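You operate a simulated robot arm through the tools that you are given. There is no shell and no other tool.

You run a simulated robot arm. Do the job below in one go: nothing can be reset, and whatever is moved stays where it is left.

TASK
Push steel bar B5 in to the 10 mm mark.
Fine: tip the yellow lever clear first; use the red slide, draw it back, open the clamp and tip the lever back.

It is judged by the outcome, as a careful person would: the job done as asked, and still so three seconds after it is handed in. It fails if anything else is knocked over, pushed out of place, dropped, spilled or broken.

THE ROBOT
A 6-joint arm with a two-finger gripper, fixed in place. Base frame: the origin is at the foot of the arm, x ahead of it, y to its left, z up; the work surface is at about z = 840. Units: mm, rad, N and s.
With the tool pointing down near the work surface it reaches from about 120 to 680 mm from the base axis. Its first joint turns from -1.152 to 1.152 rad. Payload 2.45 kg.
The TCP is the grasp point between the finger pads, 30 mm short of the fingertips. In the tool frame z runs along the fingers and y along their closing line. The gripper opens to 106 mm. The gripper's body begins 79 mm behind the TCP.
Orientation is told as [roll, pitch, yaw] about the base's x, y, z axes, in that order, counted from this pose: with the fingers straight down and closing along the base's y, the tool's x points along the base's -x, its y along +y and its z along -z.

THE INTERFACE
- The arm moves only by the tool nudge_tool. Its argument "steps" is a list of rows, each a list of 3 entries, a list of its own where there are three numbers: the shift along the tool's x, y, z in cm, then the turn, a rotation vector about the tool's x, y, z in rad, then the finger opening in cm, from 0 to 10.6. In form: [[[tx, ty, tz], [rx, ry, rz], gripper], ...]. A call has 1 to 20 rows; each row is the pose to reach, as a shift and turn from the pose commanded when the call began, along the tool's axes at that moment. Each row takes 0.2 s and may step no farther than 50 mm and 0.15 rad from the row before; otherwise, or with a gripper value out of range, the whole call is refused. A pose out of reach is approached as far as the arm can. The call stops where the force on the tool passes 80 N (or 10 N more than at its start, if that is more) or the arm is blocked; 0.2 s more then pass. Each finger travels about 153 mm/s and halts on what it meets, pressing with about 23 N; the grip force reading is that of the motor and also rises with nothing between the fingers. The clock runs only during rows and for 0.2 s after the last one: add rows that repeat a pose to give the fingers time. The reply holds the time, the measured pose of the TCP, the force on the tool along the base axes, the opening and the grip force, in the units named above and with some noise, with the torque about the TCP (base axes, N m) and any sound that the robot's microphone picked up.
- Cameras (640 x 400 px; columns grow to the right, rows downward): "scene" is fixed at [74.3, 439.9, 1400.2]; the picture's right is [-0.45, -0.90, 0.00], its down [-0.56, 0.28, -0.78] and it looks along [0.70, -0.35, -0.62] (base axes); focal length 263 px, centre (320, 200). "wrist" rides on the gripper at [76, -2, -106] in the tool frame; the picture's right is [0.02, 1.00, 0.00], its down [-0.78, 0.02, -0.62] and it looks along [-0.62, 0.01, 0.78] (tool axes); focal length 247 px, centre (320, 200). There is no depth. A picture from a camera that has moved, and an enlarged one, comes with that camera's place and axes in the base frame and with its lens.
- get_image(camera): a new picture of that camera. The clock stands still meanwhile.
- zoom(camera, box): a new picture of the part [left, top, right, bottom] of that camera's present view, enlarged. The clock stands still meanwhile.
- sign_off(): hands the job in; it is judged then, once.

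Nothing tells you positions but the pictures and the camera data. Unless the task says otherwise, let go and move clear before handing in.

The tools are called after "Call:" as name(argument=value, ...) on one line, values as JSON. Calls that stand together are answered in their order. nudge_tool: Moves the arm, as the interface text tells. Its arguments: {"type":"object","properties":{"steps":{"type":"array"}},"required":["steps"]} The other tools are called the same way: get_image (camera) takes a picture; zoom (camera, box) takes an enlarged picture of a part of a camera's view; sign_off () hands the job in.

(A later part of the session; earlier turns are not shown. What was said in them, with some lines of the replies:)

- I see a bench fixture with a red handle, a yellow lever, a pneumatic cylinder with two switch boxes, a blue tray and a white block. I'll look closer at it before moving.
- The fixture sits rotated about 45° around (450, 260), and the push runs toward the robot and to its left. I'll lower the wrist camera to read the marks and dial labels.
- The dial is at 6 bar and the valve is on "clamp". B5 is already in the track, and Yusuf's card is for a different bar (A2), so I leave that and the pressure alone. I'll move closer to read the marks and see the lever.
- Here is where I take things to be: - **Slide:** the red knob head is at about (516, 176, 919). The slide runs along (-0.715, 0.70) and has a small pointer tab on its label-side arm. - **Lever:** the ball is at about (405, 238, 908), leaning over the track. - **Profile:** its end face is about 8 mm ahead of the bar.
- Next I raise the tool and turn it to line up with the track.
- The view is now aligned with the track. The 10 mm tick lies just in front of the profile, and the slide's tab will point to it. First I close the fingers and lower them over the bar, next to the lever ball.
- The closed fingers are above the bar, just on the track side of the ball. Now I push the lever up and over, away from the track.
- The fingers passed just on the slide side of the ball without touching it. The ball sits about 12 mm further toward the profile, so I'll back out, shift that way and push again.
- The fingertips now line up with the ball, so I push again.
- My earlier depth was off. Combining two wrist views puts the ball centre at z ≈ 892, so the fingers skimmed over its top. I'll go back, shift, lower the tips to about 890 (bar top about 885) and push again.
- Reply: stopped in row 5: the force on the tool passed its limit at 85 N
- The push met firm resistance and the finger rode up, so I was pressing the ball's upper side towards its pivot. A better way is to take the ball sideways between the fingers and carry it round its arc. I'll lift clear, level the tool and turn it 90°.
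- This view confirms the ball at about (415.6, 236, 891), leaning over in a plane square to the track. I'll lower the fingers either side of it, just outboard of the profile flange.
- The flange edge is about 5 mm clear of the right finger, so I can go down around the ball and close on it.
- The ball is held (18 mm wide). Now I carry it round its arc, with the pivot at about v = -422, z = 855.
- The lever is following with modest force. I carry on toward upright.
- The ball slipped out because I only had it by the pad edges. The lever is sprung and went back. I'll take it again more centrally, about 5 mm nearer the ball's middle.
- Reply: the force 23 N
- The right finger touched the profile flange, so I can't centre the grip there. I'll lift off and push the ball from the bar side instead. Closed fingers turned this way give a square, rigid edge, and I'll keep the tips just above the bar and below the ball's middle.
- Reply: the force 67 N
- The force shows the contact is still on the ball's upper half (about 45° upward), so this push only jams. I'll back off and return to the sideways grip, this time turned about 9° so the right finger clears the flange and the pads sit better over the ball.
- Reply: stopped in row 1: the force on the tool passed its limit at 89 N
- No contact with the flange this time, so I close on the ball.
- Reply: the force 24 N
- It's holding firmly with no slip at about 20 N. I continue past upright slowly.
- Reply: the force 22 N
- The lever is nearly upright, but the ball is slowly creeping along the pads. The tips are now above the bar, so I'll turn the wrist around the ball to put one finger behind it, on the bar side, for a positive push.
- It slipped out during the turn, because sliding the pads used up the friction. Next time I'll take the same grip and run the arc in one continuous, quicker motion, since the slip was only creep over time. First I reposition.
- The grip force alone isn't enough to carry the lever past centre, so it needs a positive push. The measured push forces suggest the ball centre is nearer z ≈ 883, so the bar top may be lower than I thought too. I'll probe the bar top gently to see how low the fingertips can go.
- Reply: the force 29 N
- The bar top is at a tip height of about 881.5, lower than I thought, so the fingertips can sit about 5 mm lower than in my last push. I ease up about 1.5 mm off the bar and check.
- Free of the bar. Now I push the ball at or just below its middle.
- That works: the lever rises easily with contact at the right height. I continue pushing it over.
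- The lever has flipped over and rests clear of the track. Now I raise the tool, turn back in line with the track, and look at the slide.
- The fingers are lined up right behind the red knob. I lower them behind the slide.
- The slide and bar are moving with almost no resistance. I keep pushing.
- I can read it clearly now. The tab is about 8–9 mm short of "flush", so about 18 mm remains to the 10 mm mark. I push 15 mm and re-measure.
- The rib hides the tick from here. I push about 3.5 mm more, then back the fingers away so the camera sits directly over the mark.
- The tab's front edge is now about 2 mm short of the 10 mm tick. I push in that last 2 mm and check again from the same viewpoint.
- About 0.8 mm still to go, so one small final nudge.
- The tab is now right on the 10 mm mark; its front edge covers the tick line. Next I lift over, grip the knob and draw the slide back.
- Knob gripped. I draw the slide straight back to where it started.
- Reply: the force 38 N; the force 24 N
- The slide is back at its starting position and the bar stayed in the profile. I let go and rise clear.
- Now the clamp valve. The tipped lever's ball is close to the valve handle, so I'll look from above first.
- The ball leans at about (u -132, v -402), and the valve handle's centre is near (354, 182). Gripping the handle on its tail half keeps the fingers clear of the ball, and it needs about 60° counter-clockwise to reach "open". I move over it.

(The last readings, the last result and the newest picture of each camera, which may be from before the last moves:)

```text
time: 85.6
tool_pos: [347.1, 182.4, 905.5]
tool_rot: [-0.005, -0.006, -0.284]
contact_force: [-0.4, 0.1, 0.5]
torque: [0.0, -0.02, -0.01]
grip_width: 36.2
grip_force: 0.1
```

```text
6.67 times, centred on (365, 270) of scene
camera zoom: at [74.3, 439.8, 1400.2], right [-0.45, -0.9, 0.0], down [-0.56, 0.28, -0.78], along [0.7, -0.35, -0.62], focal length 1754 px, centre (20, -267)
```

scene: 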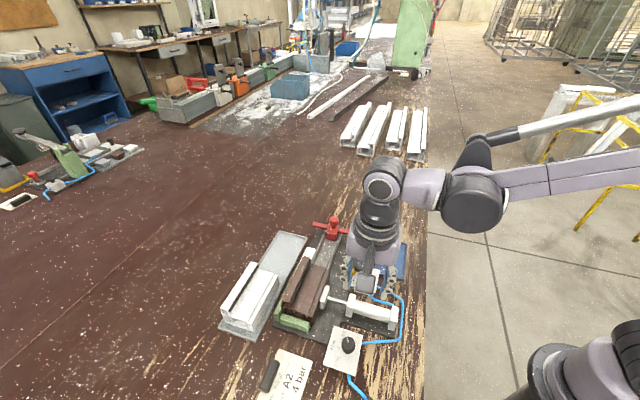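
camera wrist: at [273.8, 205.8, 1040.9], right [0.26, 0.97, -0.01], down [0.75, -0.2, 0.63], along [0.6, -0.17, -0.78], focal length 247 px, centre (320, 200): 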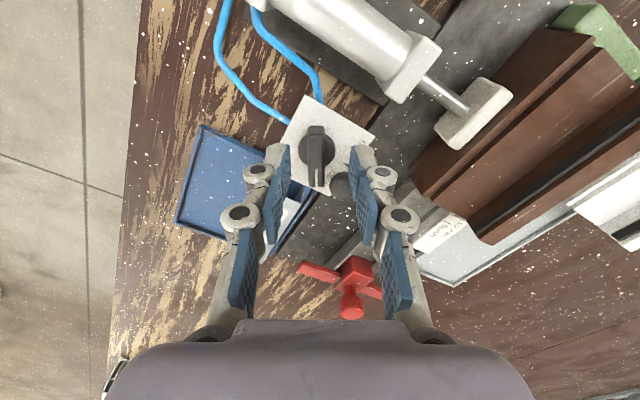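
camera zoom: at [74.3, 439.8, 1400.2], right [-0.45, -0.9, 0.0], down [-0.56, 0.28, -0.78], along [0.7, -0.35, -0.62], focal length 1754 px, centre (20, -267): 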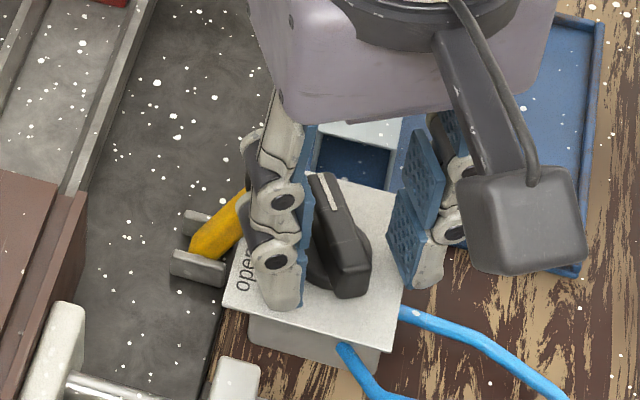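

The handle is centred between the pads and the fingers clear the ball, so I close on it.

Call:
nudge_tool(steps=[[[0, 0, 0], [0, 0, 0], 2.6], [[0, 0, 0], [0, 0, 0], 1.6], [[0, 0, 0], [0, 0, 0], 0.8], [[0, 0, 0], [0, 0, 0], 0.8]])

Call:
zoom(camera="wrist", box=[250, 110, 410, 230])

```text
time: 86.6
tool_pos: [348.0, 183.6, 907.9]
tool_rot: [-0.003, -0.006, -0.283]
contact_force: [3.5, 5.7, 26.3]
torque: [0.22, 0.07, 0.68]
grip_width: 12.1
grip_force: 39.1
```

```text
3.33 times, centred on (330, 170) of wrist
camera zoom: at [272.4, 203.2, 1013.3], right [0.26, 0.97, 0.0], down [0.75, -0.2, 0.63], along [0.61, -0.17, -0.78], focal length 823 px, centre (287, 300)
```

zoom: 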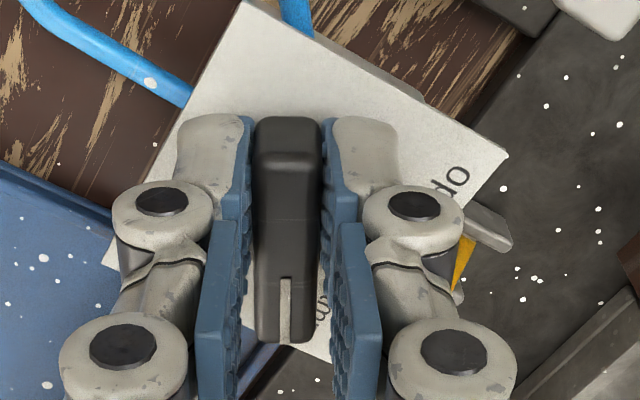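

Call:
nudge_tool(steps=[[[0, 0, -0.3], [0, 0, 0], 0.8], [[-0.01, -0.14, -0.3], [0, 0, -0.15], 0.8], [[-0.04, -0.28, -0.3], [0, 0, -0.3], 0.8], [[-0.1, -0.41, -0.3], [0, 0, -0.45], 0.8], [[-0.17, -0.54, -0.3], [0, 0, -0.6], 0.8], [[-0.17, -0.54, -0.3], [0, 0, -0.6], 0.8]])

Call:
zoom(camera="wrist", box=[250, 110, 410, 230])

Call:
zoom(camera="scene", box=[330, 240, 400, 300])

```text
time: 88.0
tool_pos: [347.3, 176.1, 909.9]
tool_rot: [-0.009, 0.001, 0.318]
contact_force: [-8.5, 11.0, -32.9]
torque: [0.26, 0.27, 0.13]
grip_width: 11.6
grip_force: 38.4
```

```text
3.33 times, centred on (330, 170) of wrist
camera zoom: at [274.8, 152.3, 1017.2], right [-0.33, 0.94, -0.01], down [0.74, 0.27, 0.62], along [0.59, 0.2, -0.78], focal length 823 px, centre (287, 300)
```

zoom: 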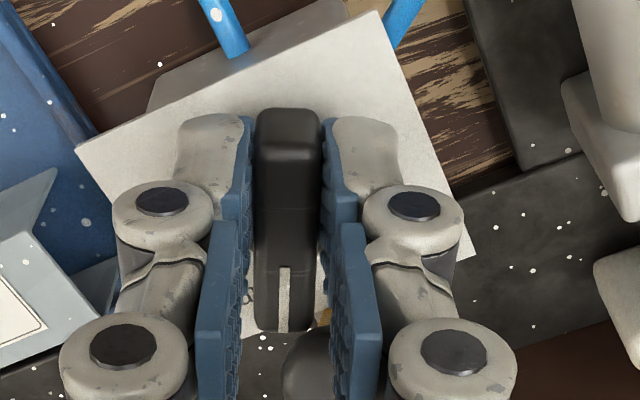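

```text
6.67 times, centred on (365, 270) of scene
camera zoom: at [74.4, 440.3, 1400.0], right [-0.45, -0.9, 0.0], down [-0.56, 0.28, -0.78], along [0.7, -0.35, -0.62], focal length 1754 px, centre (20, -267)
```

zoom: 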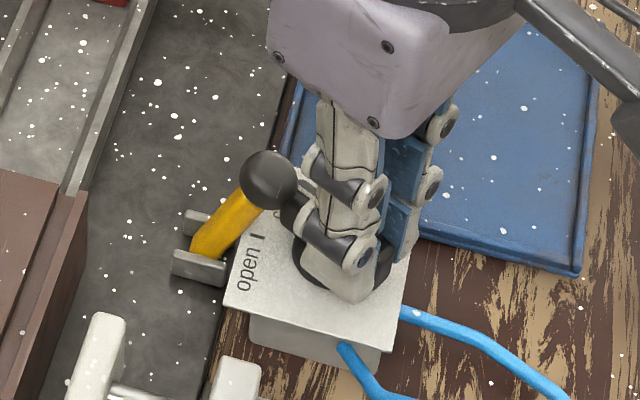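

The handle is turning. I continue in small steps, easing the side load.

Call:
nudge_tool(steps=[[[0, 0.15, 0.2], [0, 0, 0], 0.8], [[0, 0.08, 0.2], [0, 0, -0.1], 0.8], [[-0.01, 0.01, 0.2], [0, 0, -0.2], 0.8], [[-0.03, -0.06, 0.2], [0, 0, -0.3], 0.8], [[-0.03, -0.06, 0.2], [0, 0, -0.3], 0.8]])

Call:
zoom(camera="wrist", box=[250, 110, 410, 230])

Call:
zoom(camera="scene", box=[330, 240, 400, 300])

```text
time: 89.2
tool_pos: [348.6, 174.8, 909.5]
tool_rot: [-0.012, 0.002, 0.617]
contact_force: [-0.2, -5.6, 37.7]
torque: [-0.16, 0.04, -0.02]
grip_width: 11.8
grip_force: 38.9
```

```text
3.33 times, centred on (330, 170) of wrist
camera zoom: at [286.4, 130.1, 1015.5], right [-0.6, 0.8, -0.01], down [0.63, 0.47, 0.62], along [0.5, 0.36, -0.78], focal length 823 px, centre (287, 300)
```

zoom: 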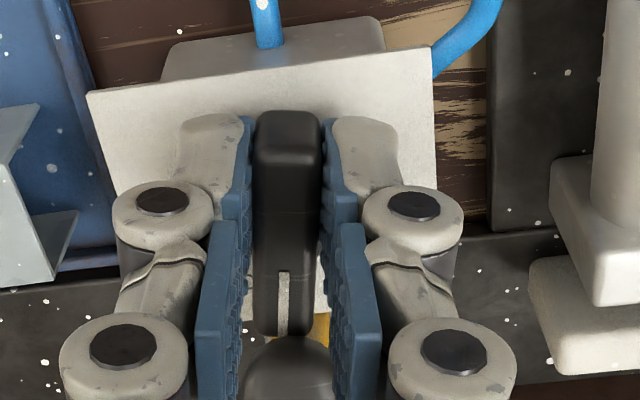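

```text
6.67 times, centred on (365, 270) of scene
camera zoom: at [73.9, 439.5, 1400.3], right [-0.45, -0.9, 0.0], down [-0.56, 0.28, -0.78], along [0.7, -0.35, -0.62], focal length 1754 px, centre (20, -267)
```

zoom: 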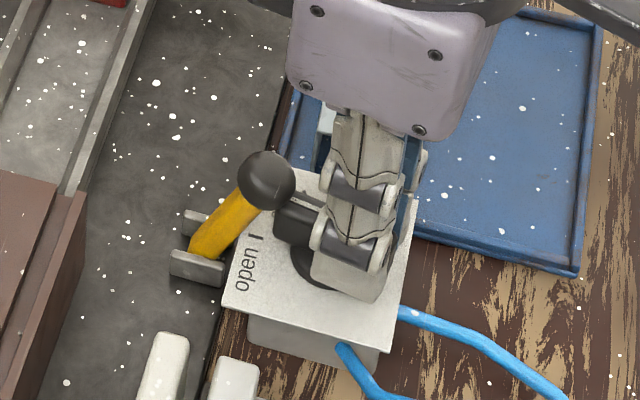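

The clamp pad has drawn back, so the valve is open. I give the handle the last few degrees to line up with the "open" tick, then release it.

Call:
nudge_tool(steps=[[[0, 0, -0.15], [0, 0, 0], 0.8], [[0, -0.05, -0.15], [0, 0, -0.08], 0.8], [[0, -0.05, -0.15], [0, 0, -0.08], 0.8], [[0, -0.05, -0.15], [0, 0, -0.08], 2.0], [[0, -0.05, -0.15], [0, 0, -0.08], 3.4], [[0, -0.05, -0.15], [0, 0, -0.08], 3.4]])

Call:
zoom(camera="wrist", box=[250, 110, 410, 230])

Call:
zoom(camera="scene", box=[330, 240, 400, 300])

```text
time: 90.6
tool_pos: [348.6, 175.0, 909.8]
tool_rot: [-0.009, 0.0, 0.697]
contact_force: [0.0, -0.3, 0.3]
torque: [0.01, 0.01, 0.04]
grip_width: 34.4
grip_force: 0.1
```

```text
3.33 times, centred on (330, 170) of wrist
camera zoom: at [290.5, 126.1, 1017.4], right [-0.66, 0.75, -0.01], down [0.59, 0.52, 0.62], along [0.47, 0.4, -0.78], focal length 823 px, centre (287, 300)
```

zoom: 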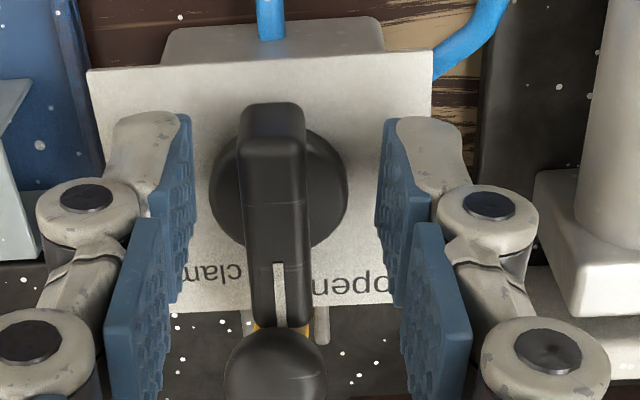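

```text
6.67 times, centred on (365, 270) of scene
camera zoom: at [74.3, 439.9, 1400.2], right [-0.45, -0.9, 0.0], down [-0.56, 0.28, -0.78], along [0.7, -0.35, -0.62], focal length 1754 px, centre (20, -267)
```

zoom: 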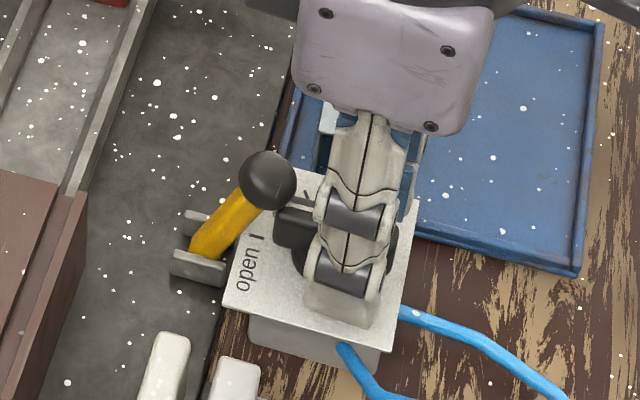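

The handle now points at "open". Next I tip the lever back: I rise, close the fingers, and come down on the valve side of the ball, above the handle.

Call:
nudge_tool(steps=[[[0, 0, -2], [0, 0, 0], 3.4], [[0, 0, -5], [0, 0, -0.05], 2], [[-0.6, -0.2, -5], [0, 0, -0.1], 0], [[-1.0, -0.4, -5], [0, 0, -0.1], 0], [[-1.0, -0.4, -3.0], [0, 0, -0.1], 0], [[-1.0, -0.4, -3.0], [0, 0, -0.1], 0]])

Call:
zoom(camera="wrist", box=[250, 110, 410, 230])

Call:
zoom(camera="scene", box=[330, 240, 400, 300])

```text
time: 92.0
tool_pos: [359.8, 178.6, 939.7]
tool_rot: [-0.007, 0.003, 0.796]
contact_force: [0.0, 0.2, 0.4]
torque: [0.0, 0.02, -0.01]
grip_width: 0.0
grip_force: 23.4
```

```text
3.33 times, centred on (330, 170) of wrist
camera zoom: at [306.6, 123.9, 1046.2], right [-0.73, 0.68, -0.01], down [0.53, 0.58, 0.62], along [0.43, 0.45, -0.78], focal length 823 px, centre (287, 300)
```

zoom: 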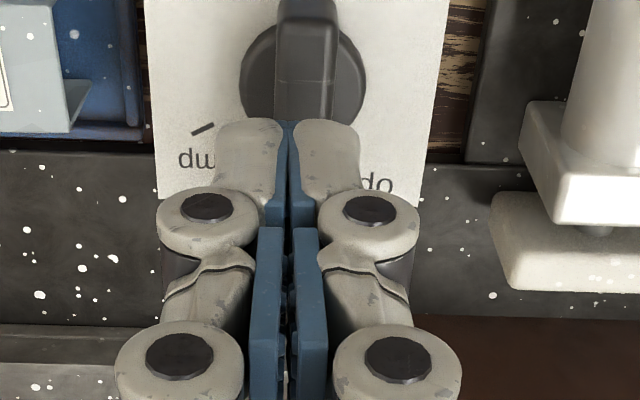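

```text
6.67 times, centred on (365, 270) of scene
camera zoom: at [74.3, 439.8, 1400.2], right [-0.45, -0.9, 0.0], down [-0.56, 0.28, -0.78], along [0.7, -0.35, -0.62], focal length 1754 px, centre (20, -267)
```

zoom: 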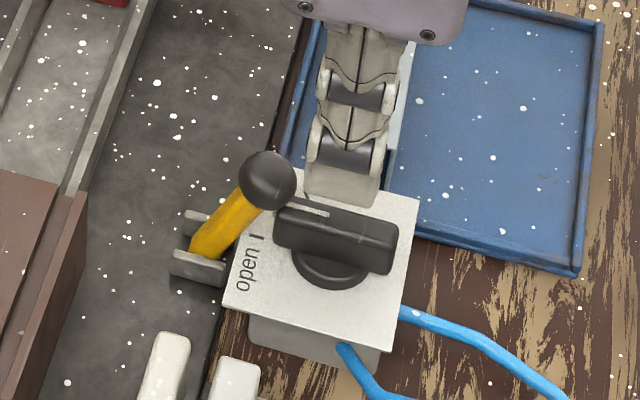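

Call:
nudge_tool(steps=[[[0, 0, 0.8], [0, 0, 0], 0], [[0, 0, 1.6], [0, 0, 0], 0], [[0, 0, 1.6], [0, 0, 0], 0]])

Call:
zoom(camera="scene", box=[330, 240, 400, 300])

Call:
get_image(camera="wrist")

```text
time: 92.8
tool_pos: [359.2, 178.9, 923.0]
tool_rot: [-0.009, 0.001, 0.796]
contact_force: [-0.1, 0.9, -1.1]
torque: [-0.01, -0.01, 0.01]
grip_width: 0.4
grip_force: 23.4
```

```text
6.67 times, centred on (365, 270) of scene
camera zoom: at [74.3, 439.8, 1400.2], right [-0.45, -0.9, 0.0], down [-0.56, 0.28, -0.78], along [0.7, -0.35, -0.62], focal length 1754 px, centre (20, -267)
```

zoom: 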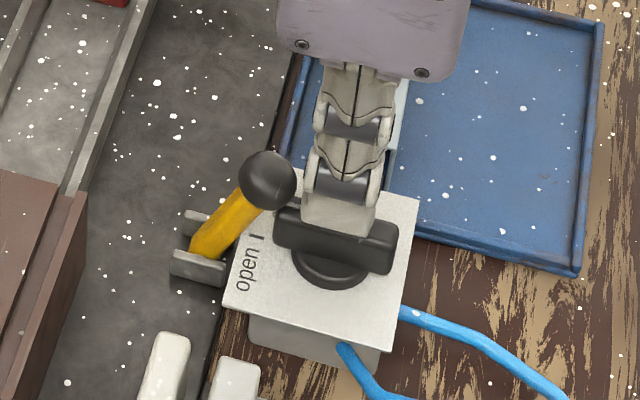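

```text
taken
camera wrist: at [306.2, 123.5, 1030.7], right [-0.73, 0.68, -0.01], down [0.53, 0.58, 0.62], along [0.43, 0.45, -0.78], focal length 247 px, centre (320, 200)
```

wrist: 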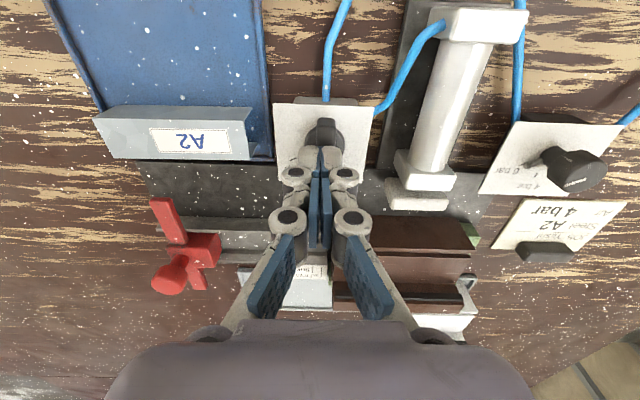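

Call:
nudge_tool(steps=[[[-0.4, 0, 0], [0, 0, 0], 0], [[-0.8, 0, 0.1], [0, 0, 0], 0], [[-1.2, 0, 0.1], [0, 0, 0], 0], [[-1.6, 0, 0.1], [0, 0, 0], 0], [[-2.0, 0, 0.1], [0, 0, 0], 0], [[-2.4, 0, 0.1], [0, 0, 0], 0], [[-2.4, 0, 0.1], [0, 0, 0], 0]])

Call:
zoom(camera="scene", box=[330, 240, 400, 300])

```text
time: 94.4
tool_pos: [376.3, 195.8, 921.5]
tool_rot: [-0.01, 0.002, 0.796]
contact_force: [0.1, 0.0, -0.1]
torque: [0.01, 0.03, -0.01]
grip_width: 0.0
grip_force: 28.9
```

```text
6.67 times, centred on (365, 270) of scene
camera zoom: at [74.3, 439.9, 1400.2], right [-0.45, -0.9, 0.0], down [-0.56, 0.28, -0.78], along [0.7, -0.35, -0.62], focal length 1754 px, centre (20, -267)
```

zoom: 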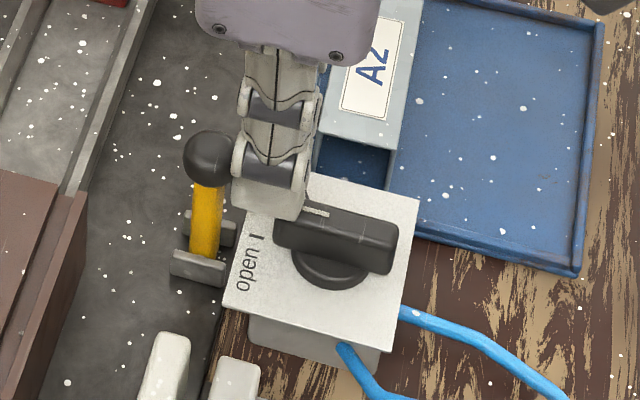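

Call:
nudge_tool(steps=[[[-0.4, 0, 0], [0, 0, 0], 0], [[-0.8, 0, 0], [0, 0, 0], 0], [[-1.2, 0, 0], [0, 0, 0], 0], [[-1.6, 0, 0], [0, 0, 0], 0], [[-1.6, 0, 0], [0, 0, 0], 0]])

Call:
zoom(camera="scene", box=[310, 230, 390, 300])

```text
time: 95.6
tool_pos: [387.0, 208.1, 923.2]
tool_rot: [-0.008, 0.001, 0.797]
contact_force: [0.5, -0.8, -0.5]
torque: [-0.02, 0.01, 0.0]
grip_width: 0.1
grip_force: 28.7
```

```text
5.71 times, centred on (350, 265) of scene
camera zoom: at [74.3, 439.9, 1400.2], right [-0.45, -0.9, 0.0], down [-0.56, 0.28, -0.78], along [0.7, -0.35, -0.62], focal length 1504 px, centre (149, -171)
```

zoom: 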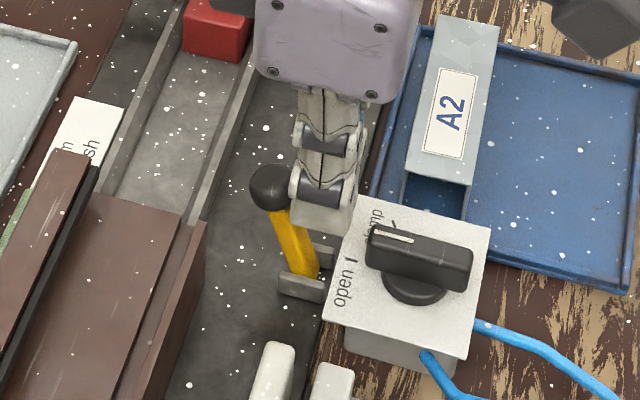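

Call:
nudge_tool(steps=[[[-0.4, 0, 0], [0, 0, 0], 0], [[-0.8, 0, 0.1], [0, 0, 0], 0], [[-1.2, 0, 0.2], [0, 0, 0], 0], [[-1.2, 0, 0.2], [0, 0, 0], 0]])

Call:
zoom(camera="scene", box=[310, 230, 390, 300])

```text
time: 96.6
tool_pos: [395.4, 216.3, 919.4]
tool_rot: [-0.008, 0.003, 0.797]
contact_force: [0.5, 0.5, 0.5]
torque: [0.01, 0.0, 0.0]
grip_width: 0.0
grip_force: 28.5
```

```text
5.71 times, centred on (350, 265) of scene
camera zoom: at [74.3, 439.9, 1400.2], right [-0.45, -0.9, 0.0], down [-0.56, 0.28, -0.78], along [0.7, -0.35, -0.62], focal length 1504 px, centre (149, -171)
```

zoom: 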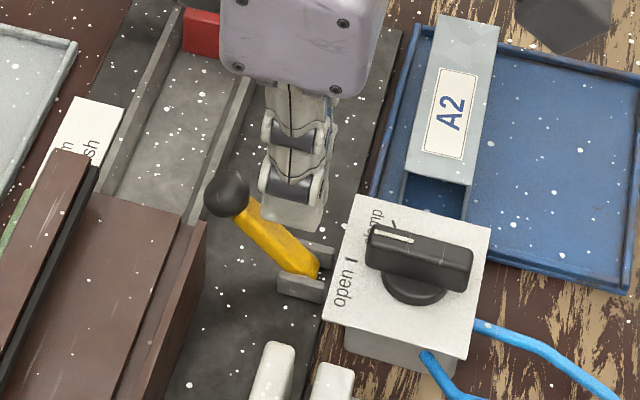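

The lever is back exactly where it was. I rise clear and check everything.

Call:
nudge_tool(steps=[[[0.5, 0, -2], [0, 0, 0], 0], [[1, 0, -6], [0, 0, 0], 0], [[2, 0, -10], [0, 0, 0], 2], [[4, 0, -13], [0, 0, 0], 4], [[6, 0, -14], [0, 0, 0], 5], [[6, 0, -14], [0, 0, 0], 5]])

Call:
get_image(camera="wrist")

Call:
zoom(camera="wrist", box=[220, 60, 420, 200])

Call:
get_image(camera="scene")

Call:
zoom(camera="scene", box=[260, 210, 420, 330])

```text
time: 98.0
tool_pos: [351.5, 174.6, 1061.2]
tool_rot: [-0.009, 0.003, 0.795]
contact_force: [0.2, -0.2, 0.0]
torque: [-0.02, 0.03, -0.04]
grip_width: 50.2
grip_force: 0.1
```

```text
taken
camera wrist: at [298.8, 120.1, 1168.3], right [-0.73, 0.68, -0.01], down [0.53, 0.58, 0.62], along [0.43, 0.45, -0.78], focal length 247 px, centre (320, 200)
```

wrist: 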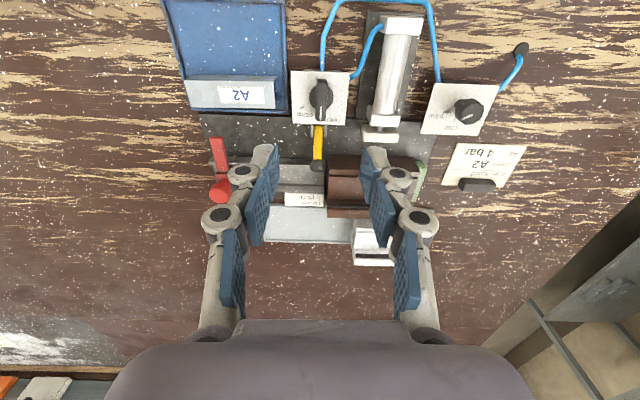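

```text
2.86 times, centred on (320, 130) of wrist
camera zoom: at [298.8, 120.1, 1168.3], right [-0.73, 0.68, -0.01], down [0.53, 0.58, 0.62], along [0.43, 0.45, -0.78], focal length 706 px, centre (320, 400)
```

zoom: 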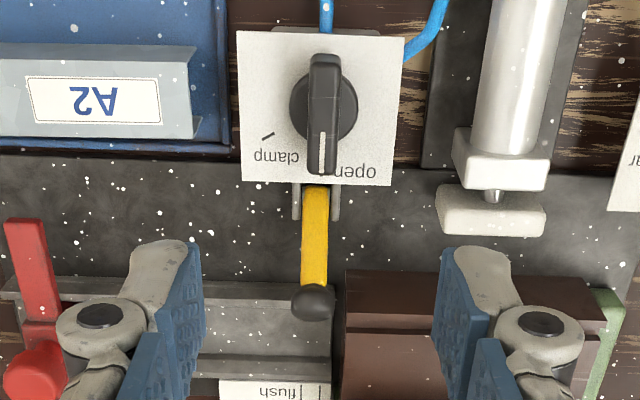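

```text
taken
```

scene: 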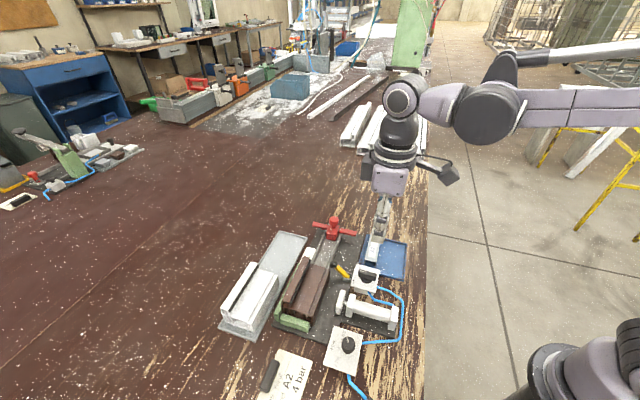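

```text
3.33 times, centred on (340, 270) of scene
camera zoom: at [74.3, 439.8, 1400.2], right [-0.45, -0.9, 0.0], down [-0.56, 0.28, -0.78], along [0.7, -0.35, -0.62], focal length 877 px, centre (253, -33)
```

zoom: 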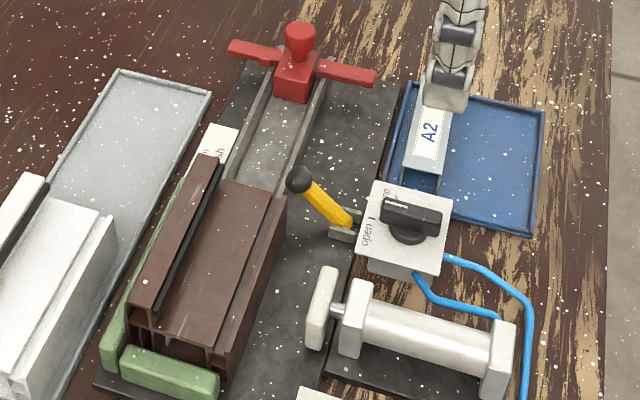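

Everything is as asked. B5 is in the profile to the 10 mm mark, the slide is back at its start, and the clamp is open with its pad retracted. The yellow lever is back where it was, and the arm is clear. A2, the dial and Yusuf's card are untouched, so I'm handing in.

Call:
sign_off()

```text
The job is handed in.
```

B5 is pushed in to the 10 mm mark. The slide is drawn back to where it started, the clamp is open, and the yellow lever is tipped back to its original position.

- **Depth:** I set it by the slide's pointer tab. My last camera check put its front edge about 0.5–1 mm past the centre of the 10 mm line. I didn't measure the bar end directly.
- **Lever:** it took several tries before it tipped. During those tries the fingers pressed lightly on top of B5 and touched the clamped profile's flange once. I saw no movement of either.
- **Yusuf's card:** the card on the bench is for bar A2 at 4 bar, and the pressure dial is at 6 bar. You asked for B5, so I left the card, the dial and A2 as they were.
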